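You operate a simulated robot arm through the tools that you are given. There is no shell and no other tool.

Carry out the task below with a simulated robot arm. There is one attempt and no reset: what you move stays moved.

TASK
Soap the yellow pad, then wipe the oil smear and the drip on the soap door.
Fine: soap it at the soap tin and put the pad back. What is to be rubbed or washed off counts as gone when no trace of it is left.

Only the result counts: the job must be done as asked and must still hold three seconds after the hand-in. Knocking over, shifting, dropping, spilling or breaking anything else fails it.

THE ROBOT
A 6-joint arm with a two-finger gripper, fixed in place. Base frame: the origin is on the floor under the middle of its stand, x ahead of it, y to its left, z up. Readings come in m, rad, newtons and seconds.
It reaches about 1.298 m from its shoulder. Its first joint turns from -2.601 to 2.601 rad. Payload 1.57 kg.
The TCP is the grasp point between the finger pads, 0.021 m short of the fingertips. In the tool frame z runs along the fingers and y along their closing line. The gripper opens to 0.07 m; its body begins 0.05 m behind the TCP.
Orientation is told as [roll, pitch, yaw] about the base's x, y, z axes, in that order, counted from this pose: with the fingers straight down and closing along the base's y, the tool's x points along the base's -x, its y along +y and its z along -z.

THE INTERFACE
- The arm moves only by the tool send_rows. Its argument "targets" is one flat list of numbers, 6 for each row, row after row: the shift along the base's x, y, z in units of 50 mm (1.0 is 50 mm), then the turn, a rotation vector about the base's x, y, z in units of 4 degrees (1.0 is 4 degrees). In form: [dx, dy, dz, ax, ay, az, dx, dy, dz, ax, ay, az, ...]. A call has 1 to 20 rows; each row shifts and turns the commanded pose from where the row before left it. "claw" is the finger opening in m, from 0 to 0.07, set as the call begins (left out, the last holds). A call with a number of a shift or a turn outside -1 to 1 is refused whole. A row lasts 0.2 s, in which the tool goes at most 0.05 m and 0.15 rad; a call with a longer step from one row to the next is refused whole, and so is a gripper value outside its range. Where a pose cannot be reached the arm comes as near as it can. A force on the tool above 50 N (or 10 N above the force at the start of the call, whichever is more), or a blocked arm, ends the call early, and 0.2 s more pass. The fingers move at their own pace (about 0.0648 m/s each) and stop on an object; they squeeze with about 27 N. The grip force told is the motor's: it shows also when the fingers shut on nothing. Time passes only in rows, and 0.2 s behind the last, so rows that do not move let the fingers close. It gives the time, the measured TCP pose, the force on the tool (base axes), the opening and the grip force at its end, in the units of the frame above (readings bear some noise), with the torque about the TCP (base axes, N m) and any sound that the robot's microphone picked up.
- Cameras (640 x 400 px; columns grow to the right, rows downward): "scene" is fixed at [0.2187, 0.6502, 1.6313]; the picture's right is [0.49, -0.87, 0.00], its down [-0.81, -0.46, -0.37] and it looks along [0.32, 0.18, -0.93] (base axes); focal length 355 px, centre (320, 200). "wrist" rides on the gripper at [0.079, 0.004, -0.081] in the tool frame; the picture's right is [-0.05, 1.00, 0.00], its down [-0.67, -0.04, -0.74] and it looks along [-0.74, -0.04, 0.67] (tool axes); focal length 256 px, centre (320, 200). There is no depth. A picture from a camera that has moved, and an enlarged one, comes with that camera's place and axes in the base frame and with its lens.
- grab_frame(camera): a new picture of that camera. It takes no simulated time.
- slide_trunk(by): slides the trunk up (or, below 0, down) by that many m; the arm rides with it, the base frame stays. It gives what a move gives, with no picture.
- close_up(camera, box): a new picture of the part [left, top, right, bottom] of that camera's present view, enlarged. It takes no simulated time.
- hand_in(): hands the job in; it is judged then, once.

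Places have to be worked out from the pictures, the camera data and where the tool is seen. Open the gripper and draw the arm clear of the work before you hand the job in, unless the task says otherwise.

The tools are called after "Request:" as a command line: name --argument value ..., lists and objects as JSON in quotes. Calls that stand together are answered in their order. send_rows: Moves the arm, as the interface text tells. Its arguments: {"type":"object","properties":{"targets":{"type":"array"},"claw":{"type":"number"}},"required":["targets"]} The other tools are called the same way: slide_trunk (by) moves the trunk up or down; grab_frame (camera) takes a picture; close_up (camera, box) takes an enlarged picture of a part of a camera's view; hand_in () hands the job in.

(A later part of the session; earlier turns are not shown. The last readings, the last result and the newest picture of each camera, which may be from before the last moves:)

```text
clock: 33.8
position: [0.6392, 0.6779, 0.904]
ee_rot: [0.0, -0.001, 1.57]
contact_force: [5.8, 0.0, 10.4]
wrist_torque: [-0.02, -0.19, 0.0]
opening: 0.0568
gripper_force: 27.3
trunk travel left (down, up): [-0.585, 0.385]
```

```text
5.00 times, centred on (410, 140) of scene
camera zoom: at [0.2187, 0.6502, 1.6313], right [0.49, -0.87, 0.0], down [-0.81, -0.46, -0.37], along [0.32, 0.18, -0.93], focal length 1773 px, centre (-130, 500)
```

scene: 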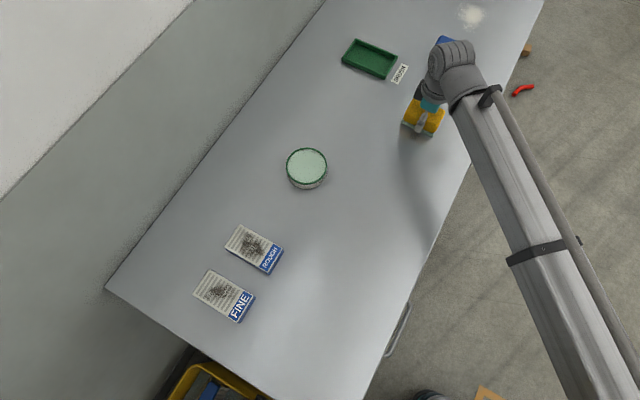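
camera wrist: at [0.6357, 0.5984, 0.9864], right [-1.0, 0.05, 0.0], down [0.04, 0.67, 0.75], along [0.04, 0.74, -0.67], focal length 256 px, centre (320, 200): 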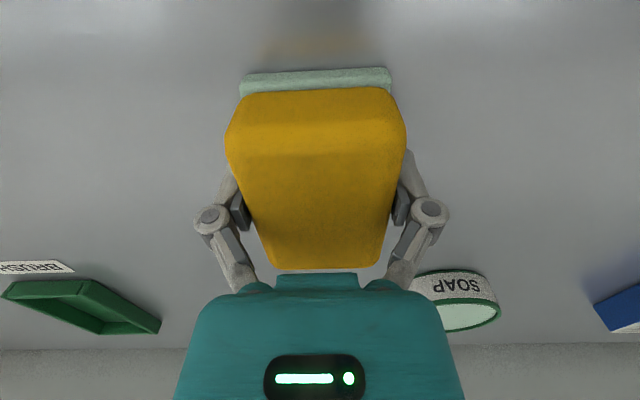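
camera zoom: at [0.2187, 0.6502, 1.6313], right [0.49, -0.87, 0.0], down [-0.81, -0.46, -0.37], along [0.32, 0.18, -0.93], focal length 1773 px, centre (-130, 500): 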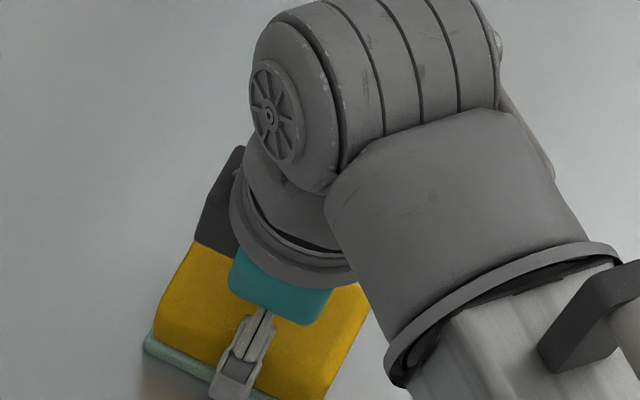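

The wiped area now looks clean. For certainty I make two more passes offset ±1.2 cm in y to cover the fringes.

Request:
send_rows --targets '[0, 0.24, 0, 0, 0, 0, 0.3, 0, 0, 0, 0, 0, 0.3, 0, 0, 0, 0, 0, 0.3, 0, 0, 0, 0, 0, 0.3, 0, 0, 0, 0, 0, 0.3, 0, 0, 0, 0, 0, 0.3, 0, 0, 0, 0, 0, 0.3, 0, 0, 0, 0, 0, 0.3, 0, 0, 0, 0, 0, 0.3, 0, 0, 0, 0, 0, 0.3, 0, 0, 0, 0, 0]'

Request:
send_rows --targets '[0, -0.24, 0, 0, 0, 0, 0, -0.24, 0, 0, 0, 0, -0.3, 0, 0, 0, 0, 0, -0.3, 0, 0, 0, 0, 0, -0.3, 0, 0, 0, 0, 0, -0.3, 0, 0, 0, 0, 0, -0.3, 0, 0, 0, 0, 0, -0.3, 0, 0, 0, 0, 0, -0.3, 0, 0, 0, 0, 0, -0.3, 0, 0, 0, 0, 0, -0.3, 0, 0, 0, 0, 0, -0.3, 0, 0, 0, 0, 0]'

Request:
grab_frame --camera "wrist"

```text
clock: 36.2
position: [0.789, 0.6898, 0.9042]
ee_rot: [0.001, 0.001, 1.57]
contact_force: [-1.6, -0.8, 5.2]
wrist_torque: [0.02, 0.1, -0.01]
opening: 0.0571
gripper_force: 26.7
trunk travel left (down, up): [-0.585, 0.385]
```

```text
clock: 38.8
position: [0.6377, 0.6642, 0.9052]
ee_rot: [-0.001, 0.001, 1.571]
contact_force: [4.3, -0.9, 9.4]
wrist_torque: [0.02, -0.14, -0.05]
opening: 0.057
gripper_force: 26.9
trunk travel left (down, up): [-0.585, 0.385]
```

```text
taken
camera wrist: at [0.635, 0.5855, 0.9863], right [-1.0, 0.05, 0.0], down [0.04, 0.67, 0.75], along [0.04, 0.74, -0.67], focal length 256 px, centre (320, 200)
```

wrist: 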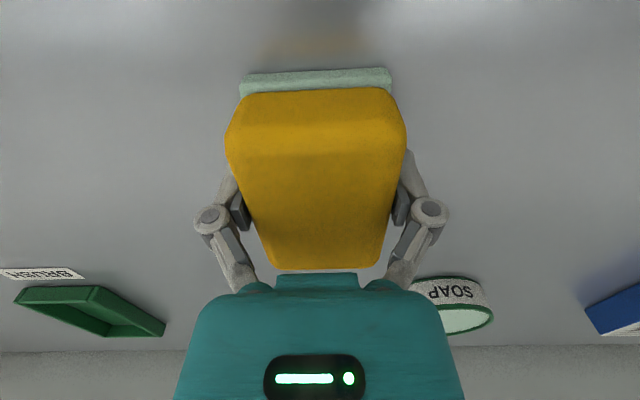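

The bench patch looks clean around the pad. I raise 0.12 m, retreat toward −y, and inspect the wiped area with nothing in the way.

Request:
slide_trunk --by 0.12

Request:
send_rows --targets '[0.3, -0.8, 0, 0, 0, 0, 0.3, -0.8, 0, 0, 0, 0, 0.3, -0.8, 0, 0, 0, 0, 0.3, -0.8, 0, 0, 0, 0, 0.3, -0.8, 0, 0, 0, 0, 0.3, -0.8, 0, 0, 0, 0, 0.3, -0.8, 0, 0, 0, 0, 0.3, -0.8, 0, 0, 0, 0, 0.3, -0.8, 0, 0, 0, 0, 0, -0.8, 0, 0, 0, 0]'

Request:
grab_frame --camera "wrist"

Request:
grab_frame --camera "scene"

Request:
close_up --camera "scene" --box '[350, 100, 470, 180]'

```text
clock: 40.3
position: [0.6382, 0.6647, 1.0231]
ee_rot: [-0.001, -0.002, 1.569]
contact_force: [-0.7, -0.1, -1.0]
wrist_torque: [0.02, 0.0, 0.04]
opening: 0.0566
gripper_force: 27.1
trunk travel left (down, up): [-0.705, 0.265]
```

```text
clock: 42.5
position: [0.775, 0.2686, 1.0236]
ee_rot: [-0.002, -0.001, 1.571]
contact_force: [0.6, -0.4, -1.6]
wrist_torque: [0.01, 0.02, 0.01]
opening: 0.0573
gripper_force: 27.3
trunk travel left (down, up): [-0.705, 0.265]
```

```text
taken
camera wrist: at [0.7721, 0.1887, 1.1058], right [-1.0, 0.05, 0.0], down [0.04, 0.67, 0.75], along [0.04, 0.74, -0.67], focal length 256 px, centre (320, 200)
```

wrist: 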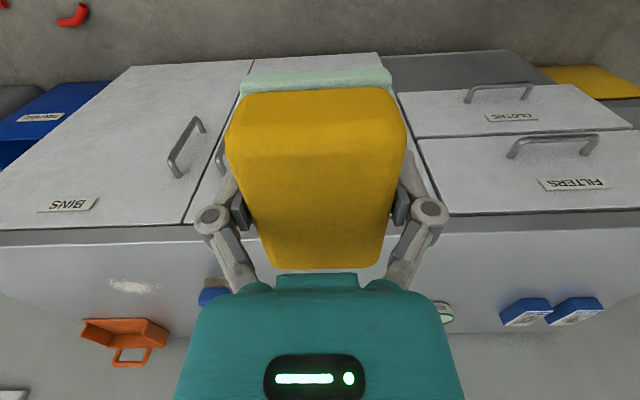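

```text
taken
```

scene: 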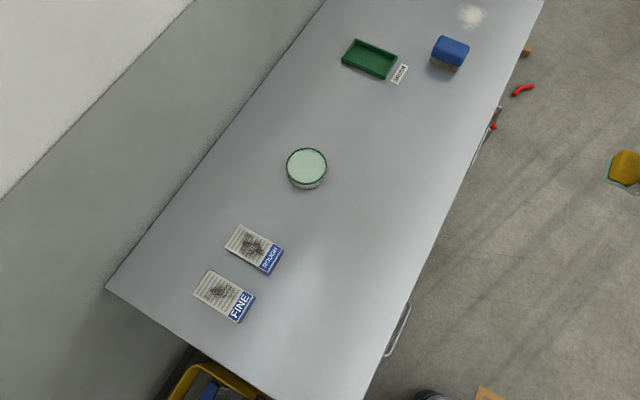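

```text
5.00 times, centred on (410, 140) of scene
camera zoom: at [0.2187, 0.6502, 1.6313], right [0.49, -0.87, 0.0], down [-0.81, -0.46, -0.37], along [0.32, 0.18, -0.93], focal length 1773 px, centre (-130, 500)
```

zoom: 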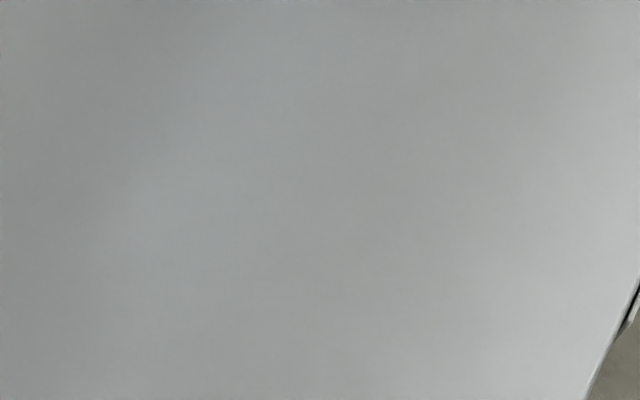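

The smear is fully gone. Now the door: I start rolling the gripper forward about +x (fingers toward the door), testing 20° first to see how the arm handles height.

Request:
send_rows --targets '[0, 0, 0, 1, 0, 0, 0, 0, 0, 1, 0, 0, 0, 0, 0, 1, 0, 0, 0, 0, 0, 1, 0, 0, 0, 0, 0, 1, 0, 0]'

```text
clock: 43.7
position: [0.7739, 0.2657, 1.0341]
ee_rot: [0.001, -0.35, 1.57]
contact_force: [-0.3, 0.4, -0.9]
wrist_torque: [0.03, 0.03, 0.02]
opening: 0.0567
gripper_force: 27.0
out of reach, approached as far as the arm can: row 3, 4, 5
trunk travel left (down, up): [-0.705, 0.265]
```

Orientation is followed and the tool rises as expected (wrist-to-TCP ≈0.174 m). I continue the roll to 90° with matching rise so the pad's soaped face looks along +y.

Request:
send_rows --targets '[0, 0, 0.09, 1, 0, 0, 0, 0, 0.107, 1, 0, 0, 0, 0, 0.12, 1, 0, 0, 0, 0, 0.136, 1, 0, 0, 0, 0, 0.15, 1, 0, 0, 0, 0, 0.163, 1, 0, 0, 0, 0, 0.175, 1, 0, 0, 0, 0, 0.187, 1, 0, 0, 0, 0, 0.197, 1, 0, 0, 0, 0, 0.206, 1, 0, 0, 0, 0, 0.214, 1, 0, 0, 0, 0, 0.22, 1, 0, 0, 0, 0, 0.228, 1, 0, 0, 0, 0, 0.233, 1, 0, 0, 0, 0, 0.238, 1, 0, 0, 0, 0, 0.24, 1, 0, 0, 0, 0, 0.243, 1, 0, 0, 0, 0, 0.12, 0.5, 0, 0]'

Request:
grab_frame --camera "wrist"

Request:
grab_frame --camera "scene"

```text
clock: 47.5
position: [0.7742, 0.2645, 1.2094]
ee_rot: [0.002, -1.569, 1.57]
contact_force: [0.5, 0.3, -0.5]
wrist_torque: [0.0, 0.01, -0.02]
opening: 0.0571
gripper_force: 27.0
out of reach, approached as far as the arm can: row 7, 12, 16
trunk travel left (down, up): [-0.705, 0.265]
```

```text
taken
camera wrist: at [0.771, 0.1842, 1.1313], right [-1.0, 0.0, 0.05], down [0.04, -0.74, 0.67], along [0.04, 0.67, 0.74], focal length 256 px, centre (320, 200)
```

wrist: 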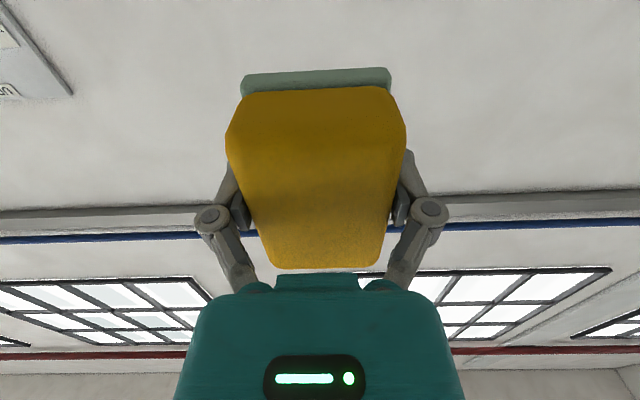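

```text
taken
```

scene: 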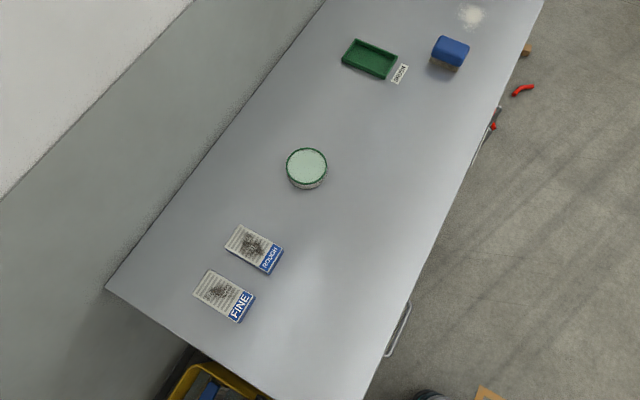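

The pad now faces +y at TCP (0.774, 0.265, 1.209). Re-triangulating the drip from two views puts the door face at y≈0.53 and the streaks at x 0.735–0.806, z 0.595–0.72. I lower the trunk in two steps, well in front of the bench.

Request:
slide_trunk --by -0.25

Request:
slide_trunk --by -0.15

Request:
grab_frame --camera "wrist"

Request:
grab_frame --camera "scene"

```text
clock: 50.1
position: [0.7749, 0.2651, 0.9602]
ee_rot: [0.083, -1.567, 1.486]
contact_force: [-0.5, 0.3, -1.3]
wrist_torque: [-0.01, 0.0, -0.04]
opening: 0.0566
gripper_force: 26.8
trunk travel left (down, up): [-0.455, 0.515]
```

```text
clock: 51.8
position: [0.7742, 0.2657, 0.8109]
ee_rot: [0.07, -1.569, 1.502]
contact_force: [0.9, 0.2, 0.4]
wrist_torque: [0.0, 0.04, -0.03]
opening: 0.0569
gripper_force: 27.0
trunk travel left (down, up): [-0.305, 0.665]
```

```text
taken
camera wrist: at [0.7709, 0.1842, 0.7313], right [-1.0, 0.0, 0.05], down [0.04, -0.74, 0.67], along [0.04, 0.67, 0.74], focal length 256 px, centre (320, 200)
```

wrist: 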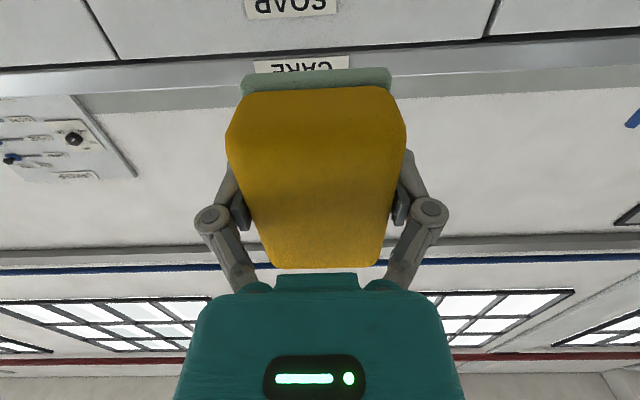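

```text
taken
```

scene: 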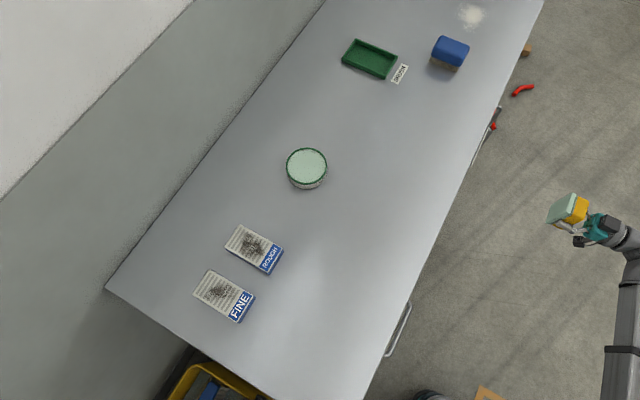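

The view is consistent: the SOAP label is above and straight ahead. I lower another 0.15 m to the drip height.

Request:
slide_trunk --by -0.15

Request:
grab_frame --camera "wrist"

Request:
grab_frame --camera "scene"

```text
clock: 53.6
position: [0.7731, 0.2653, 0.6592]
ee_rot: [0.096, -1.568, 1.474]
contact_force: [0.2, 0.2, 0.4]
wrist_torque: [0.03, -0.02, 0.01]
opening: 0.0569
gripper_force: 27.2
trunk travel left (down, up): [-0.155, 0.815]
```

```text
taken
camera wrist: at [0.7709, 0.1842, 0.5813], right [-1.0, 0.0, 0.05], down [0.04, -0.74, 0.67], along [0.04, 0.67, 0.74], focal length 256 px, centre (320, 200)
```

wrist: 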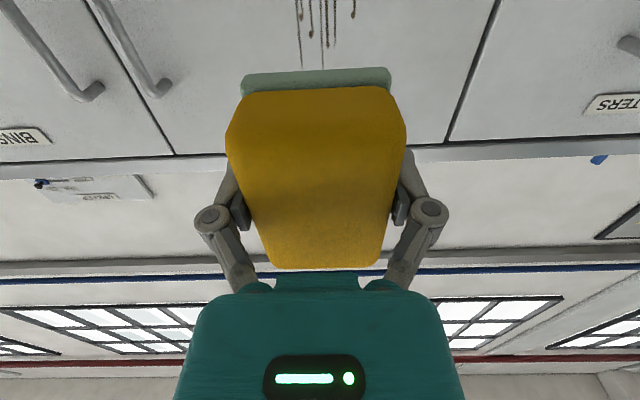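

```text
taken
```

scene: 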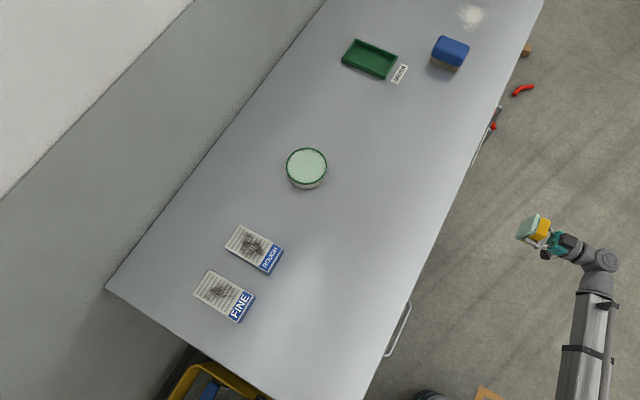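

The streak tops (x≈0.735–0.80, z≈0.71) match my estimate, and the handle is far off at x≈1.0. I move to x≈0.70 and bring the pad face to about 1.5 cm from the door.

Request:
send_rows --targets '[-0.145, 0.44, 0, 0, 0, 0, -0.145, 0.44, 0, 0, 0, 0, -0.145, 0.44, 0, 0, 0, 0, -0.145, 0.44, 0, 0, 0, 0, -0.145, 0.44, 0, 0, 0, 0, -0.145, 0.44, 0, 0, 0, 0, -0.145, 0.44, 0, 0, 0, 0, -0.145, 0.44, 0, 0, 0, 0, -0.145, 0.44, 0, 0, 0, 0, -0.145, 0.44, 0, 0, 0, 0]'

Request:
grab_frame --camera "wrist"

Request:
grab_frame --camera "scene"

```text
clock: 55.8
position: [0.7013, 0.4865, 0.6617]
ee_rot: [0.367, -1.57, 1.205]
contact_force: [-0.1, 0.0, -1.0]
wrist_torque: [0.04, -0.03, 0.02]
opening: 0.0568
gripper_force: 26.8
trunk travel left (down, up): [-0.155, 0.815]
```

```text
taken
camera wrist: at [0.6982, 0.4055, 0.5814], right [-1.0, 0.0, 0.05], down [0.04, -0.74, 0.67], along [0.04, 0.67, 0.74], focal length 256 px, centre (320, 200)
```

wrist: 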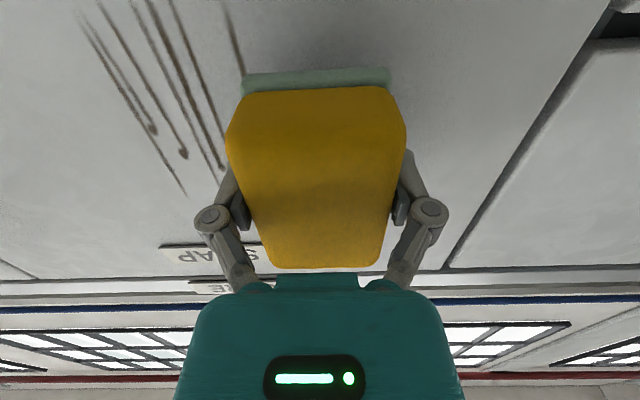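

```text
taken
```

scene: 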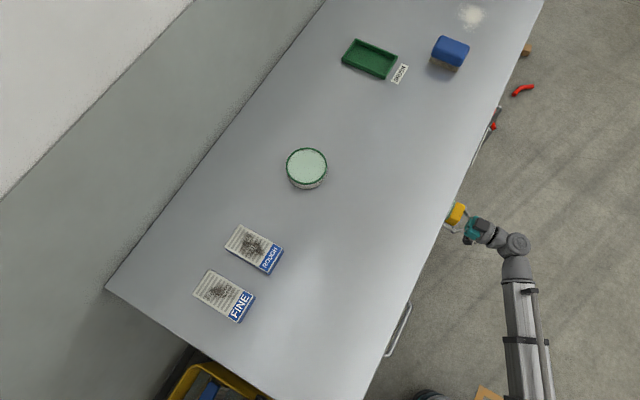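

The streaks are just to the +x side of the pad. I advance in +y by small steps until the pad touches the door.

Request:
send_rows --targets '[0, 0.05, 0, 0, 0, 0, 0, 0.05, 0, 0, 0, 0, 0, 0.05, 0, 0, 0, 0, 0, 0.05, 0, 0, 0, 0]'

Request:
send_rows --targets '[0, 0.03, 0, 0, 0, 0]'

```text
clock: 56.8
position: [0.7013, 0.4952, 0.6585]
ee_rot: [0.094, -1.569, 1.477]
contact_force: [-0.9, 0.1, -1.5]
wrist_torque: [0.0, 0.0, -0.01]
opening: 0.0568
gripper_force: 27.1
trunk travel left (down, up): [-0.155, 0.815]
```

```text
clock: 57.2
position: [0.7015, 0.4972, 0.6597]
ee_rot: [0.08, -1.569, 1.49]
contact_force: [-0.3, 0.2, 0.3]
wrist_torque: [0.01, 0.01, -0.01]
opening: 0.057
gripper_force: 27.0
trunk travel left (down, up): [-0.155, 0.815]
```

No contact yet at y=0.497; I keep advancing by 1.5 mm at a time.

Request:
send_rows --targets '[0, 0.03, 0, 0, 0, 0]'

Request:
send_rows --targets '[0, 0.03, 0, 0, 0, 0]'

Request:
send_rows --targets '[0, 0.03, 0, 0, 0, 0]'

```text
clock: 57.6
position: [0.7018, 0.4975, 0.6597]
ee_rot: [0.1, -1.57, 1.472]
contact_force: [-0.3, 0.4, 0.6]
wrist_torque: [0.01, -0.01, 0.01]
opening: 0.0564
gripper_force: 26.9
trunk travel left (down, up): [-0.155, 0.815]
```

```text
clock: 58.0
position: [0.7016, 0.4998, 0.6599]
ee_rot: [0.091, -1.57, 1.48]
contact_force: [-0.5, 0.6, -0.2]
wrist_torque: [0.04, 0.01, 0.02]
opening: 0.057
gripper_force: 27.4
trunk travel left (down, up): [-0.155, 0.815]
```

```text
clock: 58.4
position: [0.7022, 0.5011, 0.659]
ee_rot: [0.096, -1.568, 1.477]
contact_force: [0.7, 0.6, 0.2]
wrist_torque: [0.01, 0.01, 0.01]
opening: 0.0569
gripper_force: 27.2
trunk travel left (down, up): [-0.155, 0.815]
```

Request:
close_up --camera "wrist" --box '[200, 40, 440, 190]'

Request:
send_rows --targets '[0, 0.03, 0, 0, 0, 0]'

Request:
send_rows --targets '[0, 0.03, 0, 0, 0, 0]'

```text
2.67 times, centred on (320, 115) of wrist
camera zoom: at [0.6992, 0.42, 0.5813], right [-1.0, 0.0, 0.05], down [0.04, -0.74, 0.67], along [0.04, 0.67, 0.74], focal length 683 px, centre (320, 427)
```

zoom: 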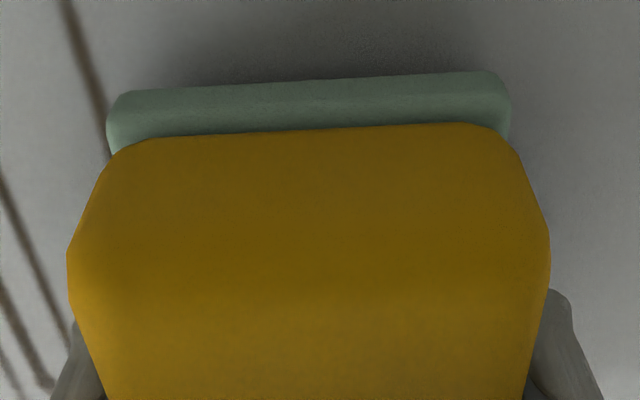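

```text
clock: 58.8
position: [0.7025, 0.5015, 0.6596]
ee_rot: [0.108, -1.569, 1.465]
contact_force: [-0.5, 0.3, -0.3]
wrist_torque: [0.0, 0.01, -0.03]
opening: 0.0569
gripper_force: 27.1
trunk travel left (down, up): [-0.155, 0.815]
```

```text
clock: 59.2
position: [0.7016, 0.5037, 0.6591]
ee_rot: [0.093, -1.569, 1.478]
contact_force: [-0.4, 0.3, -0.2]
wrist_torque: [-0.02, 0.0, -0.01]
opening: 0.0565
gripper_force: 27.2
trunk travel left (down, up): [-0.155, 0.815]
```

A shadow gap still shows, so the door is a little deeper. I continue in small steps.

Request:
send_rows --targets '[0, 0.04, 0, 0, 0, 0]'

Request:
send_rows --targets '[0, 0.03, 0, 0, 0, 0]'

Request:
send_rows --targets '[0, 0.03, 0, 0, 0, 0]'

Request:
close_up --camera "wrist" --box '[200, 40, 440, 190]'

```text
clock: 59.6
position: [0.7024, 0.5057, 0.6595]
ee_rot: [0.129, -1.57, 1.441]
contact_force: [0.3, -0.9, 0.0]
wrist_torque: [0.0, -0.01, 0.0]
opening: 0.057
gripper_force: 26.9
trunk travel left (down, up): [-0.155, 0.815]
```

```text
clock: 60.0
position: [0.7025, 0.5054, 0.66]
ee_rot: [0.237, -1.569, 1.33]
contact_force: [2.1, -12.6, -1.0]
wrist_torque: [0.06, 0.01, 0.09]
opening: 0.0571
gripper_force: 27.0
trunk travel left (down, up): [-0.155, 0.815]
```

```text
clock: 60.4
position: [0.702, 0.5053, 0.6606]
ee_rot: [0.221, -1.568, 1.347]
contact_force: [1.9, -29.8, -4.6]
wrist_torque: [-0.08, 0.01, 0.09]
opening: 0.0571
gripper_force: 26.8
trunk travel left (down, up): [-0.155, 0.815]
```

```text
2.67 times, centred on (320, 115) of wrist
camera zoom: at [0.6988, 0.4252, 0.5814], right [-1.0, 0.0, 0.05], down [0.03, -0.74, 0.67], along [0.04, 0.67, 0.74], focal length 683 px, centre (320, 427)
```

zoom: 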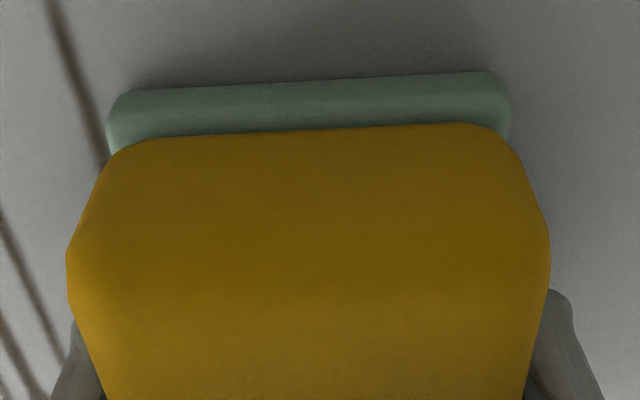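

Contact is at TCP y≈0.505 (door face ≈0.535) with 30 N, which is more than needed. I back off 1.5 mm and stroke +x across the drip at this height.

Request:
send_rows --targets '[0, -0.03, 0, 0, 0, 0, 0.19, 0, 0, 0, 0, 0, 0.19, 0, 0, 0, 0, 0, 0.19, 0, 0, 0, 0, 0, 0.19, 0, 0, 0, 0, 0, 0.19, 0, 0, 0, 0, 0, 0.19, 0, 0, 0, 0, 0, 0.19, 0, 0, 0, 0, 0, 0.19, 0, 0, 0, 0, 0, 0.19, 0, 0, 0, 0, 0, 0.19, 0, 0, 0, 0, 0, 0.19, 0, 0, 0, 0, 0, 0.19, 0, 0, 0, 0, 0, 0.19, 0, 0, 0, 0, 0, 0.19, 0, 0, 0, 0, 0]'

Request:
grab_frame --camera "wrist"

```text
clock: 63.6
position: [0.8335, 0.5059, 0.6613]
ee_rot: [-0.259, -1.57, 1.828]
contact_force: [-9.3, -15.3, 0.4]
wrist_torque: [0.03, -0.03, 0.24]
opening: 0.0574
gripper_force: 27.2
trunk travel left (down, up): [-0.155, 0.815]
```

```text
taken
camera wrist: at [0.8308, 0.4257, 0.582], right [-1.0, 0.0, 0.05], down [0.04, -0.74, 0.67], along [0.04, 0.67, 0.74], focal length 256 px, centre (320, 200)
```

wrist: 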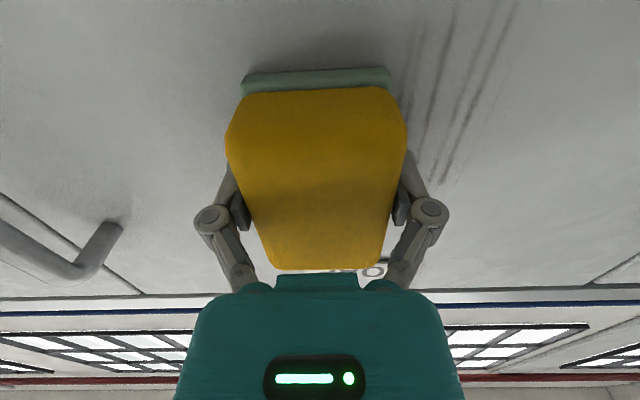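

The streaks have faded but not vanished, so more passes are needed. I stroke back and forth at the same height.

Request:
send_rows --targets '[-0.3, 0, 0, 0, 0, 0, -0.3, 0, 0, 0, 0, 0, -0.3, 0, 0, 0, 0, 0, -0.3, 0, 0, 0, 0, 0, -0.3, 0, 0, 0, 0, 0, -0.3, 0, 0, 0, 0, 0, -0.3, 0, 0, 0, 0, 0, -0.3, 0, 0, 0, 0, 0, -0.26, 0, 0, 0, 0, 0, 0.26, 0, 0, 0, 0, 0, 0.3, 0, 0, 0, 0, 0, 0.3, 0, 0, 0, 0, 0, 0.3, 0, 0, 0, 0, 0, 0.3, 0, 0, 0, 0, 0, 0.3, 0, 0, 0, 0, 0, 0.3, 0, 0, 0, 0, 0, 0.3, 0, 0, 0, 0, 0, 0.3, 0, 0, 0, 0, 0]'

Request:
grab_frame --camera "wrist"

```text
clock: 67.4
position: [0.835, 0.5073, 0.6617]
ee_rot: [-1.007, -1.569, 2.58]
contact_force: [-16.8, -26.7, -0.6]
wrist_torque: [0.03, 0.03, 0.56]
opening: 0.0571
gripper_force: 27.0
trunk travel left (down, up): [-0.155, 0.815]
```

```text
taken
camera wrist: at [0.8323, 0.4264, 0.5826], right [-1.0, 0.0, 0.05], down [0.04, -0.74, 0.67], along [0.04, 0.67, 0.74], focal length 256 px, centre (320, 200)
```

wrist: 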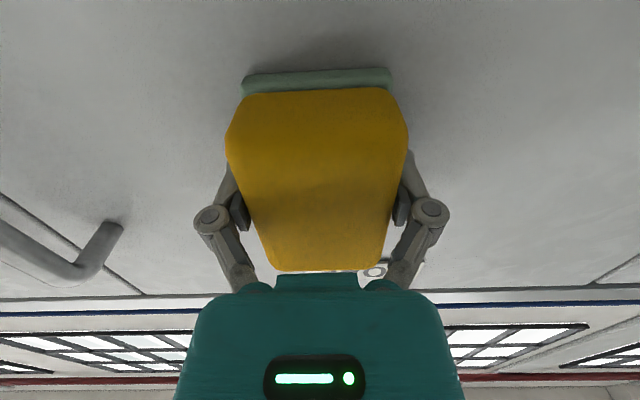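

The streaks look gone in view, though the press rose to 27 N. I ease off 1 mm, move up 3 cm, and make a pass at the upper height to cover the fringes.

Request:
send_rows --targets '[0, -0.025, 0, 0, 0, 0]'

Request:
slide_trunk --by 0.028

Request:
send_rows --targets '[-0.3, 0, 0, 0, 0, 0, -0.3, 0, 0, 0, 0, 0, -0.3, 0, 0, 0, 0, 0, -0.3, 0, 0, 0, 0, 0, -0.3, 0, 0, 0, 0, 0, -0.3, 0, 0, 0, 0, 0, -0.3, 0, 0, 0, 0, 0, -0.3, 0, 0, 0, 0, 0, -0.26, 0, 0, 0, 0, 0]'

Request:
grab_frame --camera "wrist"

```text
clock: 67.8
position: [0.8358, 0.5071, 0.6624]
ee_rot: [-1.261, -1.57, 2.834]
contact_force: [-8.0, -11.7, 3.7]
wrist_torque: [0.0, 0.09, 0.35]
opening: 0.0571
gripper_force: 27.2
trunk travel left (down, up): [-0.155, 0.815]
```

```text
clock: 68.5
position: [0.8355, 0.507, 0.6871]
ee_rot: [1.193, -1.568, 0.375]
contact_force: [1.2, -3.0, 0.6]
wrist_torque: [-0.03, -0.05, 0.02]
opening: 0.0571
gripper_force: 27.2
trunk travel left (down, up): [-0.183, 0.787]
```

```text
clock: 70.5
position: [0.7008, 0.5072, 0.6881]
ee_rot: [0.54, -1.57, 1.027]
contact_force: [3.8, -6.6, -0.1]
wrist_torque: [-0.04, -0.01, -0.08]
opening: 0.0573
gripper_force: 26.7
trunk travel left (down, up): [-0.183, 0.787]
```

```text
taken
camera wrist: at [0.6983, 0.4261, 0.6094], right [-1.0, 0.0, 0.05], down [0.04, -0.74, 0.67], along [0.04, 0.67, 0.74], focal length 256 px, centre (320, 200)
```

wrist: 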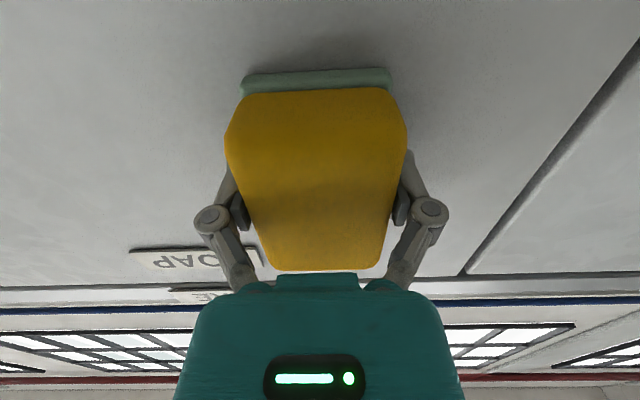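

The door looks clean at this height. I make one +x pass here, then go down to z≈0.62 and pass the lower end of the streaks.

Request:
send_rows --targets '[0.3, 0, 0, 0, 0, 0, 0.3, 0, 0, 0, 0, 0, 0.3, 0, 0, 0, 0, 0, 0.3, 0, 0, 0, 0, 0, 0.3, 0, 0, 0, 0, 0, 0.3, 0, 0, 0, 0, 0, 0.3, 0, 0, 0, 0, 0, 0.3, 0, 0, 0, 0, 0, 0.26, 0, 0, 0, 0, 0]'

Request:
slide_trunk --by -0.068

Request:
send_rows --targets '[0, 0.01, 0, 0, 0, 0, -0.3, 0, 0, 0, 0, 0, -0.3, 0, 0, 0, 0, 0, -0.3, 0, 0, 0, 0, 0, -0.3, 0, 0, 0, 0, 0, -0.3, 0, 0, 0, 0, 0, -0.3, 0, 0, 0, 0, 0, -0.3, 0, 0, 0, 0, 0, -0.3, 0, 0, 0, 0, 0, -0.26, 0, 0, 0, 0, 0]'

Request:
grab_frame --camera "wrist"

```text
clock: 72.5
position: [0.8353, 0.5068, 0.6882]
ee_rot: [-0.071, -1.57, 1.644]
contact_force: [-5.9, -7.4, -0.8]
wrist_torque: [-0.01, 0.02, 0.1]
opening: 0.0571
gripper_force: 27.1
trunk travel left (down, up): [-0.183, 0.787]
```

```text
clock: 73.6
position: [0.8353, 0.507, 0.619]
ee_rot: [-0.086, -1.567, 1.658]
contact_force: [-0.8, -9.0, -4.4]
wrist_torque: [0.2, 0.02, 0.0]
opening: 0.0569
gripper_force: 26.7
trunk travel left (down, up): [-0.115, 0.855]
```

```text
clock: 75.8
position: [0.7042, 0.5073, 0.6194]
ee_rot: [0.958, -1.568, 0.612]
contact_force: [16.5, -26.0, -1.8]
wrist_torque: [-0.14, -0.07, -0.2]
opening: 0.0571
gripper_force: 27.0
trunk travel left (down, up): [-0.115, 0.855]
```

```text
taken
camera wrist: at [0.7004, 0.4265, 0.5411], right [-1.0, 0.0, 0.05], down [0.03, -0.74, 0.67], along [0.04, 0.67, 0.74], focal length 256 px, centre (320, 200)
```

wrist: 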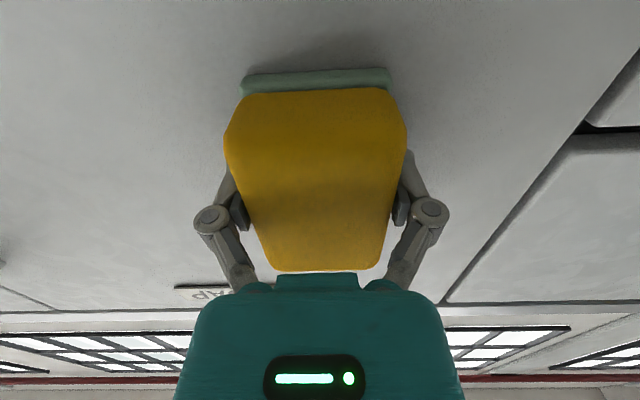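

The wiped band looks clean. I ease off slightly, make one more +x pass at the lower height, then back away from the door to inspect it.

Request:
send_rows --targets '[0, -0.02, 0, 0, 0, 0, 0.3, 0, 0, 0, 0, 0, 0.3, 0, 0, 0, 0, 0, 0.3, 0, 0, 0, 0, 0, 0.3, 0, 0, 0, 0, 0, 0.3, 0, 0, 0, 0, 0, 0.3, 0, 0, 0, 0, 0, 0.3, 0, 0, 0, 0, 0, 0.3, 0, 0, 0, 0, 0, 0.26, 0, 0, 0, 0, 0]'

Request:
send_rows --targets '[0, -0.4, 0, 0, 0, 0, -0.2, -0.8, 0, 0, 0, 0, -0.2, -0.8, 0, 0, 0, 0, -0.2, -0.8, 0, 0, 0, 0, -0.2, -0.8, 0, 0, 0, 0, -0.2, -0.8, 0, 0, 0, 0, -0.2, -0.4, 0, 0, 0, 0]'

Request:
grab_frame --camera "wrist"

```text
clock: 78.0
position: [0.8381, 0.5075, 0.6193]
ee_rot: [0.044, -1.57, 1.527]
contact_force: [-0.3, -2.7, -0.5]
wrist_torque: [-0.01, 0.03, 0.05]
opening: 0.0569
gripper_force: 27.1
trunk travel left (down, up): [-0.115, 0.855]
```

```text
clock: 79.6
position: [0.7743, 0.2682, 0.6202]
ee_rot: [0.096, -1.571, 1.476]
contact_force: [-0.2, 0.1, -1.1]
wrist_torque: [0.01, -0.02, 0.0]
opening: 0.0572
gripper_force: 26.7
trunk travel left (down, up): [-0.115, 0.855]
```

```text
taken
camera wrist: at [0.7717, 0.1861, 0.5412], right [-1.0, 0.0, 0.05], down [0.04, -0.74, 0.67], along [0.04, 0.67, 0.74], focal length 256 px, centre (320, 200)
```

wrist: 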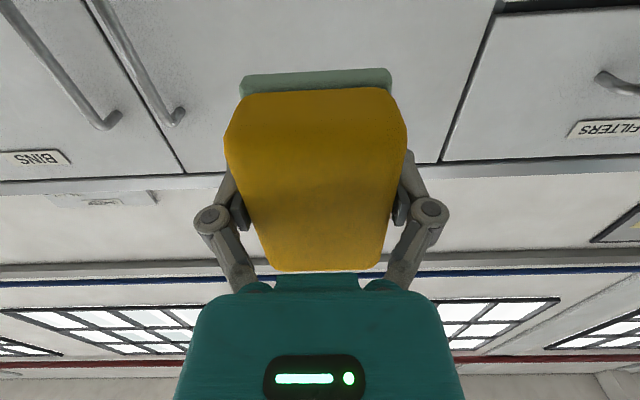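

I still need a clear look at the whole door. I raise the trunk 0.25 m, shift +x so the pad does not block the view, and roll back about 44° so that the camera looks level at the door.

Request:
slide_trunk --by 0.25

Request:
send_rows --targets '[0.34, 0, -0.01, -1, 0, 0, 0.34, 0, -0.03, -1, 0, 0, 0.34, 0, -0.05, -1, 0, 0, 0.34, 0, -0.07, -1, 0, 0, 0.34, 0, -0.09, -1, 0, 0, 0.34, 0, -0.1, -1, 0, 0, 0.34, 0, -0.12, -1, 0, 0, 0.34, 0, -0.13, -1, 0, 0, 0.34, 0, -0.15, -1, 0, 0, 0.34, 0, -0.16, -1, 0, 0, 0.34, 0, -0.17, -1, 0, 0]'

Request:
grab_frame --camera "wrist"

```text
clock: 82.2
position: [0.7749, 0.2662, 0.8699]
ee_rot: [0.137, -1.568, 1.436]
contact_force: [0.5, -0.5, -0.7]
wrist_torque: [0.03, 0.04, 0.02]
opening: 0.0567
gripper_force: 27.3
trunk travel left (down, up): [-0.365, 0.605]
```

```text
clock: 84.5
position: [0.9618, 0.2674, 0.7411]
ee_rot: [0.0, -0.801, 1.57]
contact_force: [-1.0, 0.1, 0.0]
wrist_torque: [0.01, 0.03, -0.04]
opening: 0.057
gripper_force: 27.1
out of reach, approached as far as the arm can: row 1, 2, 3, 4, 5, 6, 7, 8, 9
trunk travel left (down, up): [-0.365, 0.605]
```

```text
taken
camera wrist: at [0.9585, 0.1538, 0.7407], right [-1.0, 0.04, 0.04], down [0.04, -0.07, 1.0], along [0.04, 1.0, 0.07], focal length 256 px, centre (320, 200)
```

wrist: 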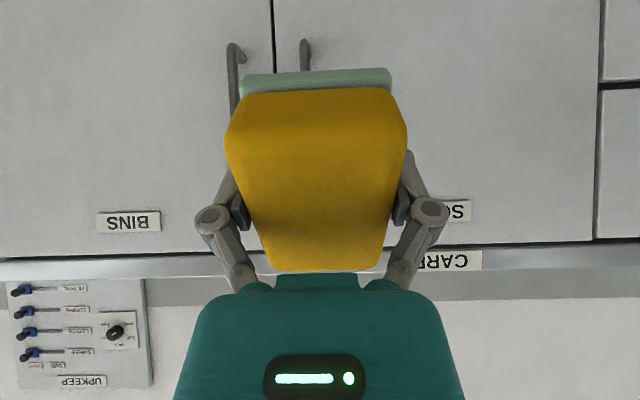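

I now see the door nearly head-on; the drip area (columns ~420–480) shows nothing. I zoom in to verify.

Request:
close_up --camera "wrist" --box '[390, 20, 600, 220]'

Request:
close_up --camera "wrist" --box '[400, 60, 500, 160]'

Request:
close_up --camera "wrist" --box '[0, 0, 260, 240]'

```text
2.00 times, centred on (495, 120) of wrist
camera zoom: at [0.9585, 0.1538, 0.7407], right [-1.0, 0.04, 0.04], down [0.04, -0.07, 1.0], along [0.04, 1.0, 0.07], focal length 512 px, centre (-30, 360)
```

zoom: 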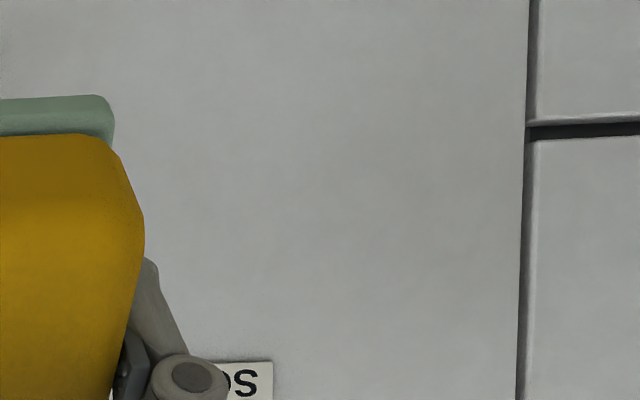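

```text
4.00 times, centred on (450, 110) of wrist
camera zoom: at [0.9585, 0.1538, 0.7407], right [-1.0, 0.04, 0.04], down [0.04, -0.07, 1.0], along [0.04, 1.0, 0.07], focal length 1024 px, centre (-200, 560)
```

zoom: 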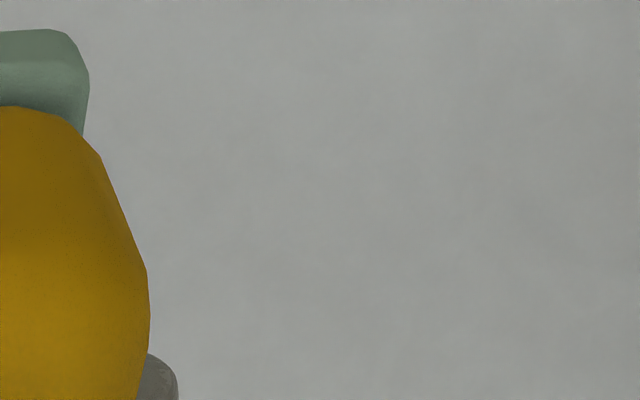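

```text
1.67 times, centred on (130, 120) of wrist
camera zoom: at [0.9585, 0.1538, 0.7407], right [-1.0, 0.04, 0.04], down [0.04, -0.07, 1.0], along [0.04, 1.0, 0.07], focal length 427 px, centre (637, 333)
```

zoom: 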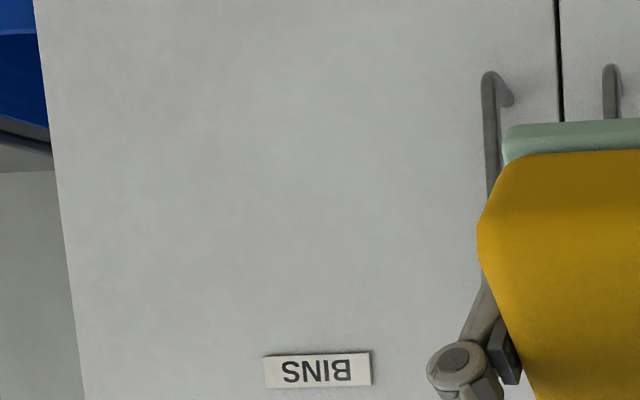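

The drip is gone with no trace on the SOAP door. Now I return the pad: I raise the trunk 0.322 m in front of the bench, then roll the gripper back to straight down.

Request:
slide_trunk --by 0.322

Request:
send_rows --targets '[0, 0, -0.17, -1, 0, 0, 0, 0, -0.16, -1, 0, 0, 0, 0, -0.15, -1, 0, 0, 0, 0, -0.14, -1, 0, 0, 0, 0, -0.12, -1, 0, 0, 0, 0, -0.11, -1, 0, 0, 0, 0, -0.09, -1, 0, 0, 0, 0, -0.07, -1, 0, 0, 0, 0, -0.05, -1, 0, 0, 0, 0, -0.04, -1, 0, 0, 0, 0, -0.02, -1, 0, 0, 0, 0, 0, -0.48, 0, 0]'

Request:
grab_frame --camera "wrist"

```text
clock: 87.7
position: [0.9608, 0.2675, 1.063]
ee_rot: [-0.002, -0.801, 1.57]
contact_force: [0.0, -0.2, -0.8]
wrist_torque: [0.04, 0.01, 0.0]
opening: 0.0571
gripper_force: 27.4
trunk travel left (down, up): [-0.687, 0.283]
```

```text
clock: 90.3
position: [0.96, 0.2673, 1.006]
ee_rot: [0.001, 0.001, 1.572]
contact_force: [0.4, -0.3, -0.5]
wrist_torque: [0.02, 0.01, 0.0]
opening: 0.0566
gripper_force: 27.2
trunk travel left (down, up): [-0.687, 0.283]
```

```text
taken
camera wrist: at [0.9578, 0.1883, 1.0878], right [-1.0, 0.05, 0.0], down [0.04, 0.67, 0.74], along [0.04, 0.74, -0.67], focal length 256 px, centre (320, 200)
```

wrist: 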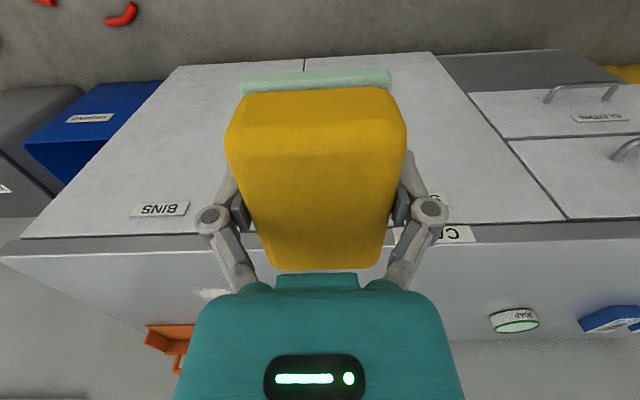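

The gripper points straight down again with the pad level. I carry it over the bench to its home spot (0.441, 0.697).

Request:
send_rows --targets '[-0.741, 0.614, 0, 0, 0, 0, -0.741, 0.614, 0, 0, 0, 0, -0.741, 0.614, 0, 0, 0, 0, -0.741, 0.614, 0, 0, 0, 0, -0.741, 0.614, 0, 0, 0, 0, -0.741, 0.614, 0, 0, 0, 0, -0.741, 0.614, 0, 0, 0, 0, -0.741, 0.614, 0, 0, 0, 0, -0.741, 0.614, 0, 0, 0, 0, -0.741, 0.614, 0, 0, 0, 0, -0.741, 0.614, 0, 0, 0, 0, -0.741, 0.614, 0, 0, 0, 0, -0.741, 0.614, 0, 0, 0, 0, -0.741, 0.614, 0, 0, 0, 0, 0, 0, 0, 0, 0, 0]'

Request:
slide_trunk --by -0.085

Request:
grab_frame --camera "wrist"

Request:
grab_frame --camera "scene"

```text
clock: 93.5
position: [0.4418, 0.6953, 1.0057]
ee_rot: [0.001, 0.001, 1.571]
contact_force: [-0.3, -0.1, -0.5]
wrist_torque: [0.01, 0.04, 0.02]
opening: 0.057
gripper_force: 26.8
trunk travel left (down, up): [-0.687, 0.283]
```

```text
clock: 94.7
position: [0.443, 0.6956, 0.9203]
ee_rot: [0.0, 0.0, 1.57]
contact_force: [-0.5, 0.1, -1.4]
wrist_torque: [0.02, 0.0, -0.01]
opening: 0.0568
gripper_force: 26.4
trunk travel left (down, up): [-0.602, 0.368]
```

```text
taken
camera wrist: at [0.44, 0.6159, 1.0029], right [-1.0, 0.05, 0.0], down [0.04, 0.67, 0.75], along [0.04, 0.74, -0.67], focal length 256 px, centre (320, 200)
```

wrist: 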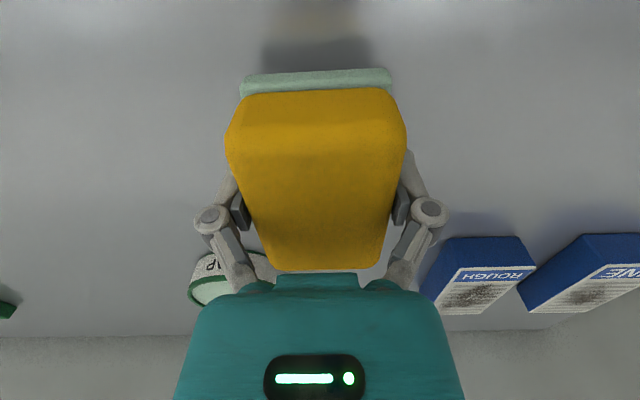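

```text
taken
```

scene: 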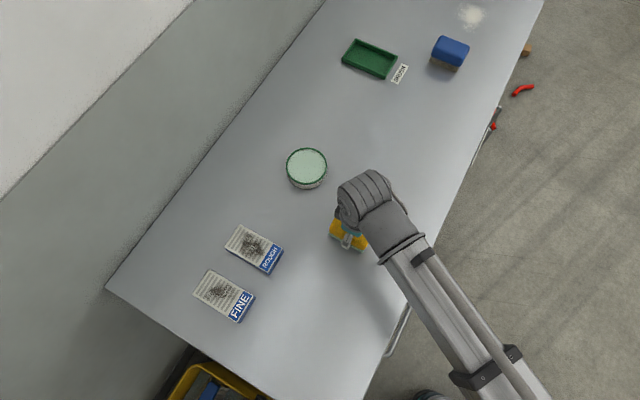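

The tool is about 3 mm off in x and 2 mm in y from the recorded grasp pose, so I correct that and lower toward the bench.

Request:
send_rows --targets '[-0.056, 0.03, 0, 0, 0, 0]'

Request:
slide_trunk --by -0.013

Request:
slide_trunk --by -0.002

Request:
grab_frame --camera "wrist"

```text
clock: 95.1
position: [0.4401, 0.6957, 0.9204]
ee_rot: [-0.001, 0.002, 1.571]
contact_force: [-0.3, 0.8, -0.7]
wrist_torque: [0.01, -0.02, 0.02]
opening: 0.0572
gripper_force: 26.9
trunk travel left (down, up): [-0.602, 0.368]
```

```text
clock: 95.8
position: [0.4397, 0.697, 0.9075]
ee_rot: [-0.001, 0.001, 1.573]
contact_force: [0.4, -0.5, 0.5]
wrist_torque: [-0.04, -0.01, 0.01]
opening: 0.0569
gripper_force: 27.0
trunk travel left (down, up): [-0.589, 0.381]
```

```text
clock: 96.3
position: [0.44, 0.6972, 0.9067]
ee_rot: [0.0, 0.001, 1.571]
contact_force: [0.0, 0.8, -0.4]
wrist_torque: [0.0, 0.02, 0.02]
opening: 0.0568
gripper_force: 26.7
trunk travel left (down, up): [-0.587, 0.383]
```

```text
taken
camera wrist: at [0.4369, 0.6175, 0.9878], right [-1.0, 0.05, 0.0], down [0.04, 0.67, 0.75], along [0.04, 0.74, -0.67], focal length 256 px, centre (320, 200)
```

wrist: 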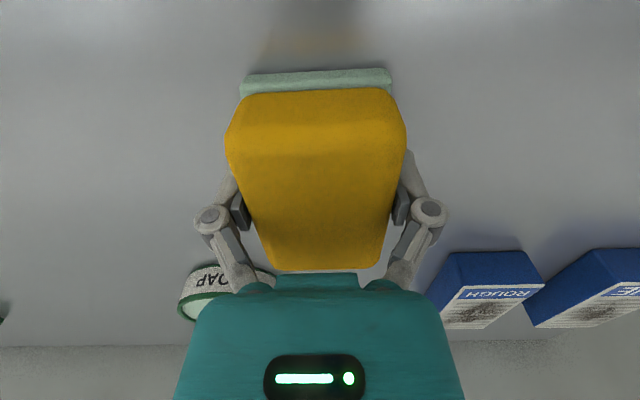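

No contact yet (the pad slid up a little in the grip while wiping), so I step down 1 mm at a time until it touches.

Request:
slide_trunk --by -0.0015

Request:
slide_trunk --by -0.001

```text
clock: 96.8
position: [0.4397, 0.6963, 0.905]
ee_rot: [-0.002, -0.001, 1.57]
contact_force: [-0.1, 0.7, 0.3]
wrist_torque: [0.0, -0.01, 0.01]
opening: 0.0571
gripper_force: 26.5
trunk travel left (down, up): [-0.586, 0.384]
```

```text
clock: 97.3
position: [0.4394, 0.6957, 0.9051]
ee_rot: [0.002, -0.002, 1.571]
contact_force: [2.4, 3.8, 11.9]
wrist_torque: [-0.05, -0.05, -0.02]
opening: 0.0569
gripper_force: 26.7
trunk travel left (down, up): [-0.585, 0.385]
```

The pad is seated on the bench with light contact. I open the fingers.

Request:
send_rows --targets '[0, 0, 0, 0, 0, 0, 0, 0, 0, 0, 0, 0, 0, 0, 0, 0, 0, 0, 0, 0, 0, 0, 0, 0]' --claw 0.07

Request:
grab_frame --camera "wrist"

```text
clock: 98.3
position: [0.4392, 0.6972, 0.9023]
ee_rot: [0.001, 0.001, 1.571]
contact_force: [0.4, -0.2, -0.6]
wrist_torque: [0.0, -0.01, 0.0]
opening: 0.0702
gripper_force: 0.1
trunk travel left (down, up): [-0.585, 0.385]
```

```text
taken
camera wrist: at [0.4369, 0.6175, 0.9853], right [-1.0, 0.05, 0.0], down [0.04, 0.67, 0.75], along [0.04, 0.74, -0.67], focal length 256 px, centre (320, 200)
```

wrist: 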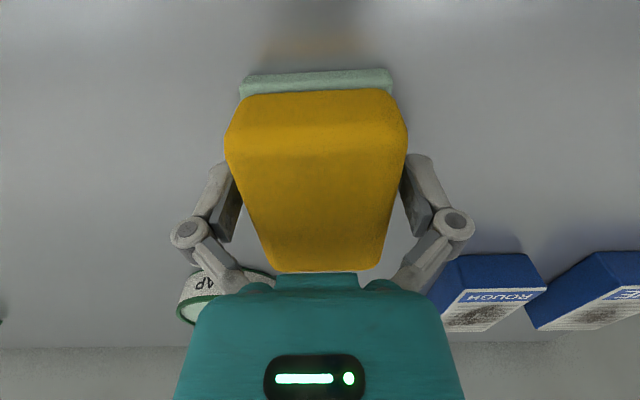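

The pad is released and free on both sides. I raise the trunk straight up 0.15 m and check the pad and everything else.

Request:
slide_trunk --by 0.15

Request:
grab_frame --camera "wrist"

Request:
grab_frame --camera "scene"

```text
clock: 100.0
position: [0.4402, 0.6969, 1.0535]
ee_rot: [-0.001, 0.0, 1.571]
contact_force: [0.5, -0.2, -0.5]
wrist_torque: [0.0, -0.01, -0.02]
opening: 0.0698
gripper_force: 0.1
trunk travel left (down, up): [-0.735, 0.235]
```

```text
taken
camera wrist: at [0.4369, 0.6176, 1.1353], right [-1.0, 0.05, 0.0], down [0.04, 0.67, 0.75], along [0.04, 0.74, -0.67], focal length 256 px, centre (320, 200)
```

wrist: 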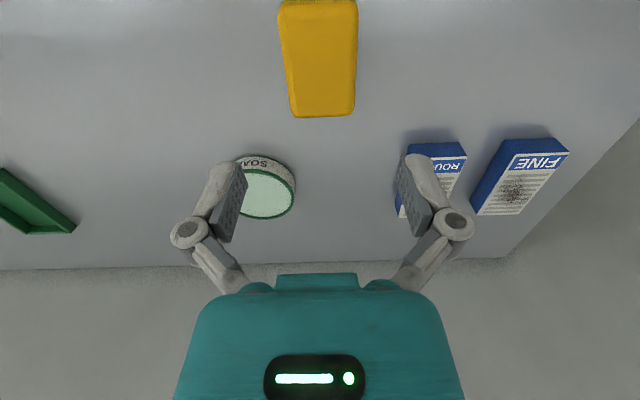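

```text
taken
```

scene: 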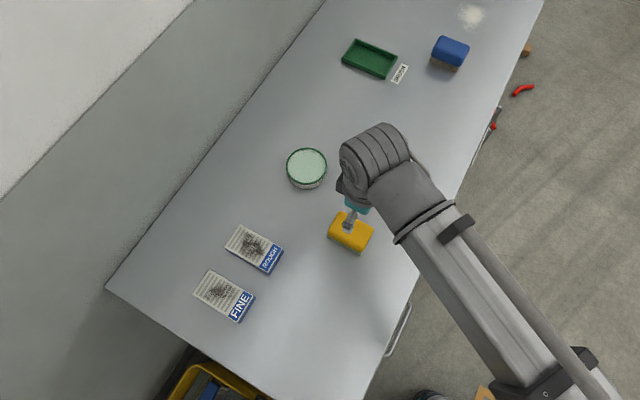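

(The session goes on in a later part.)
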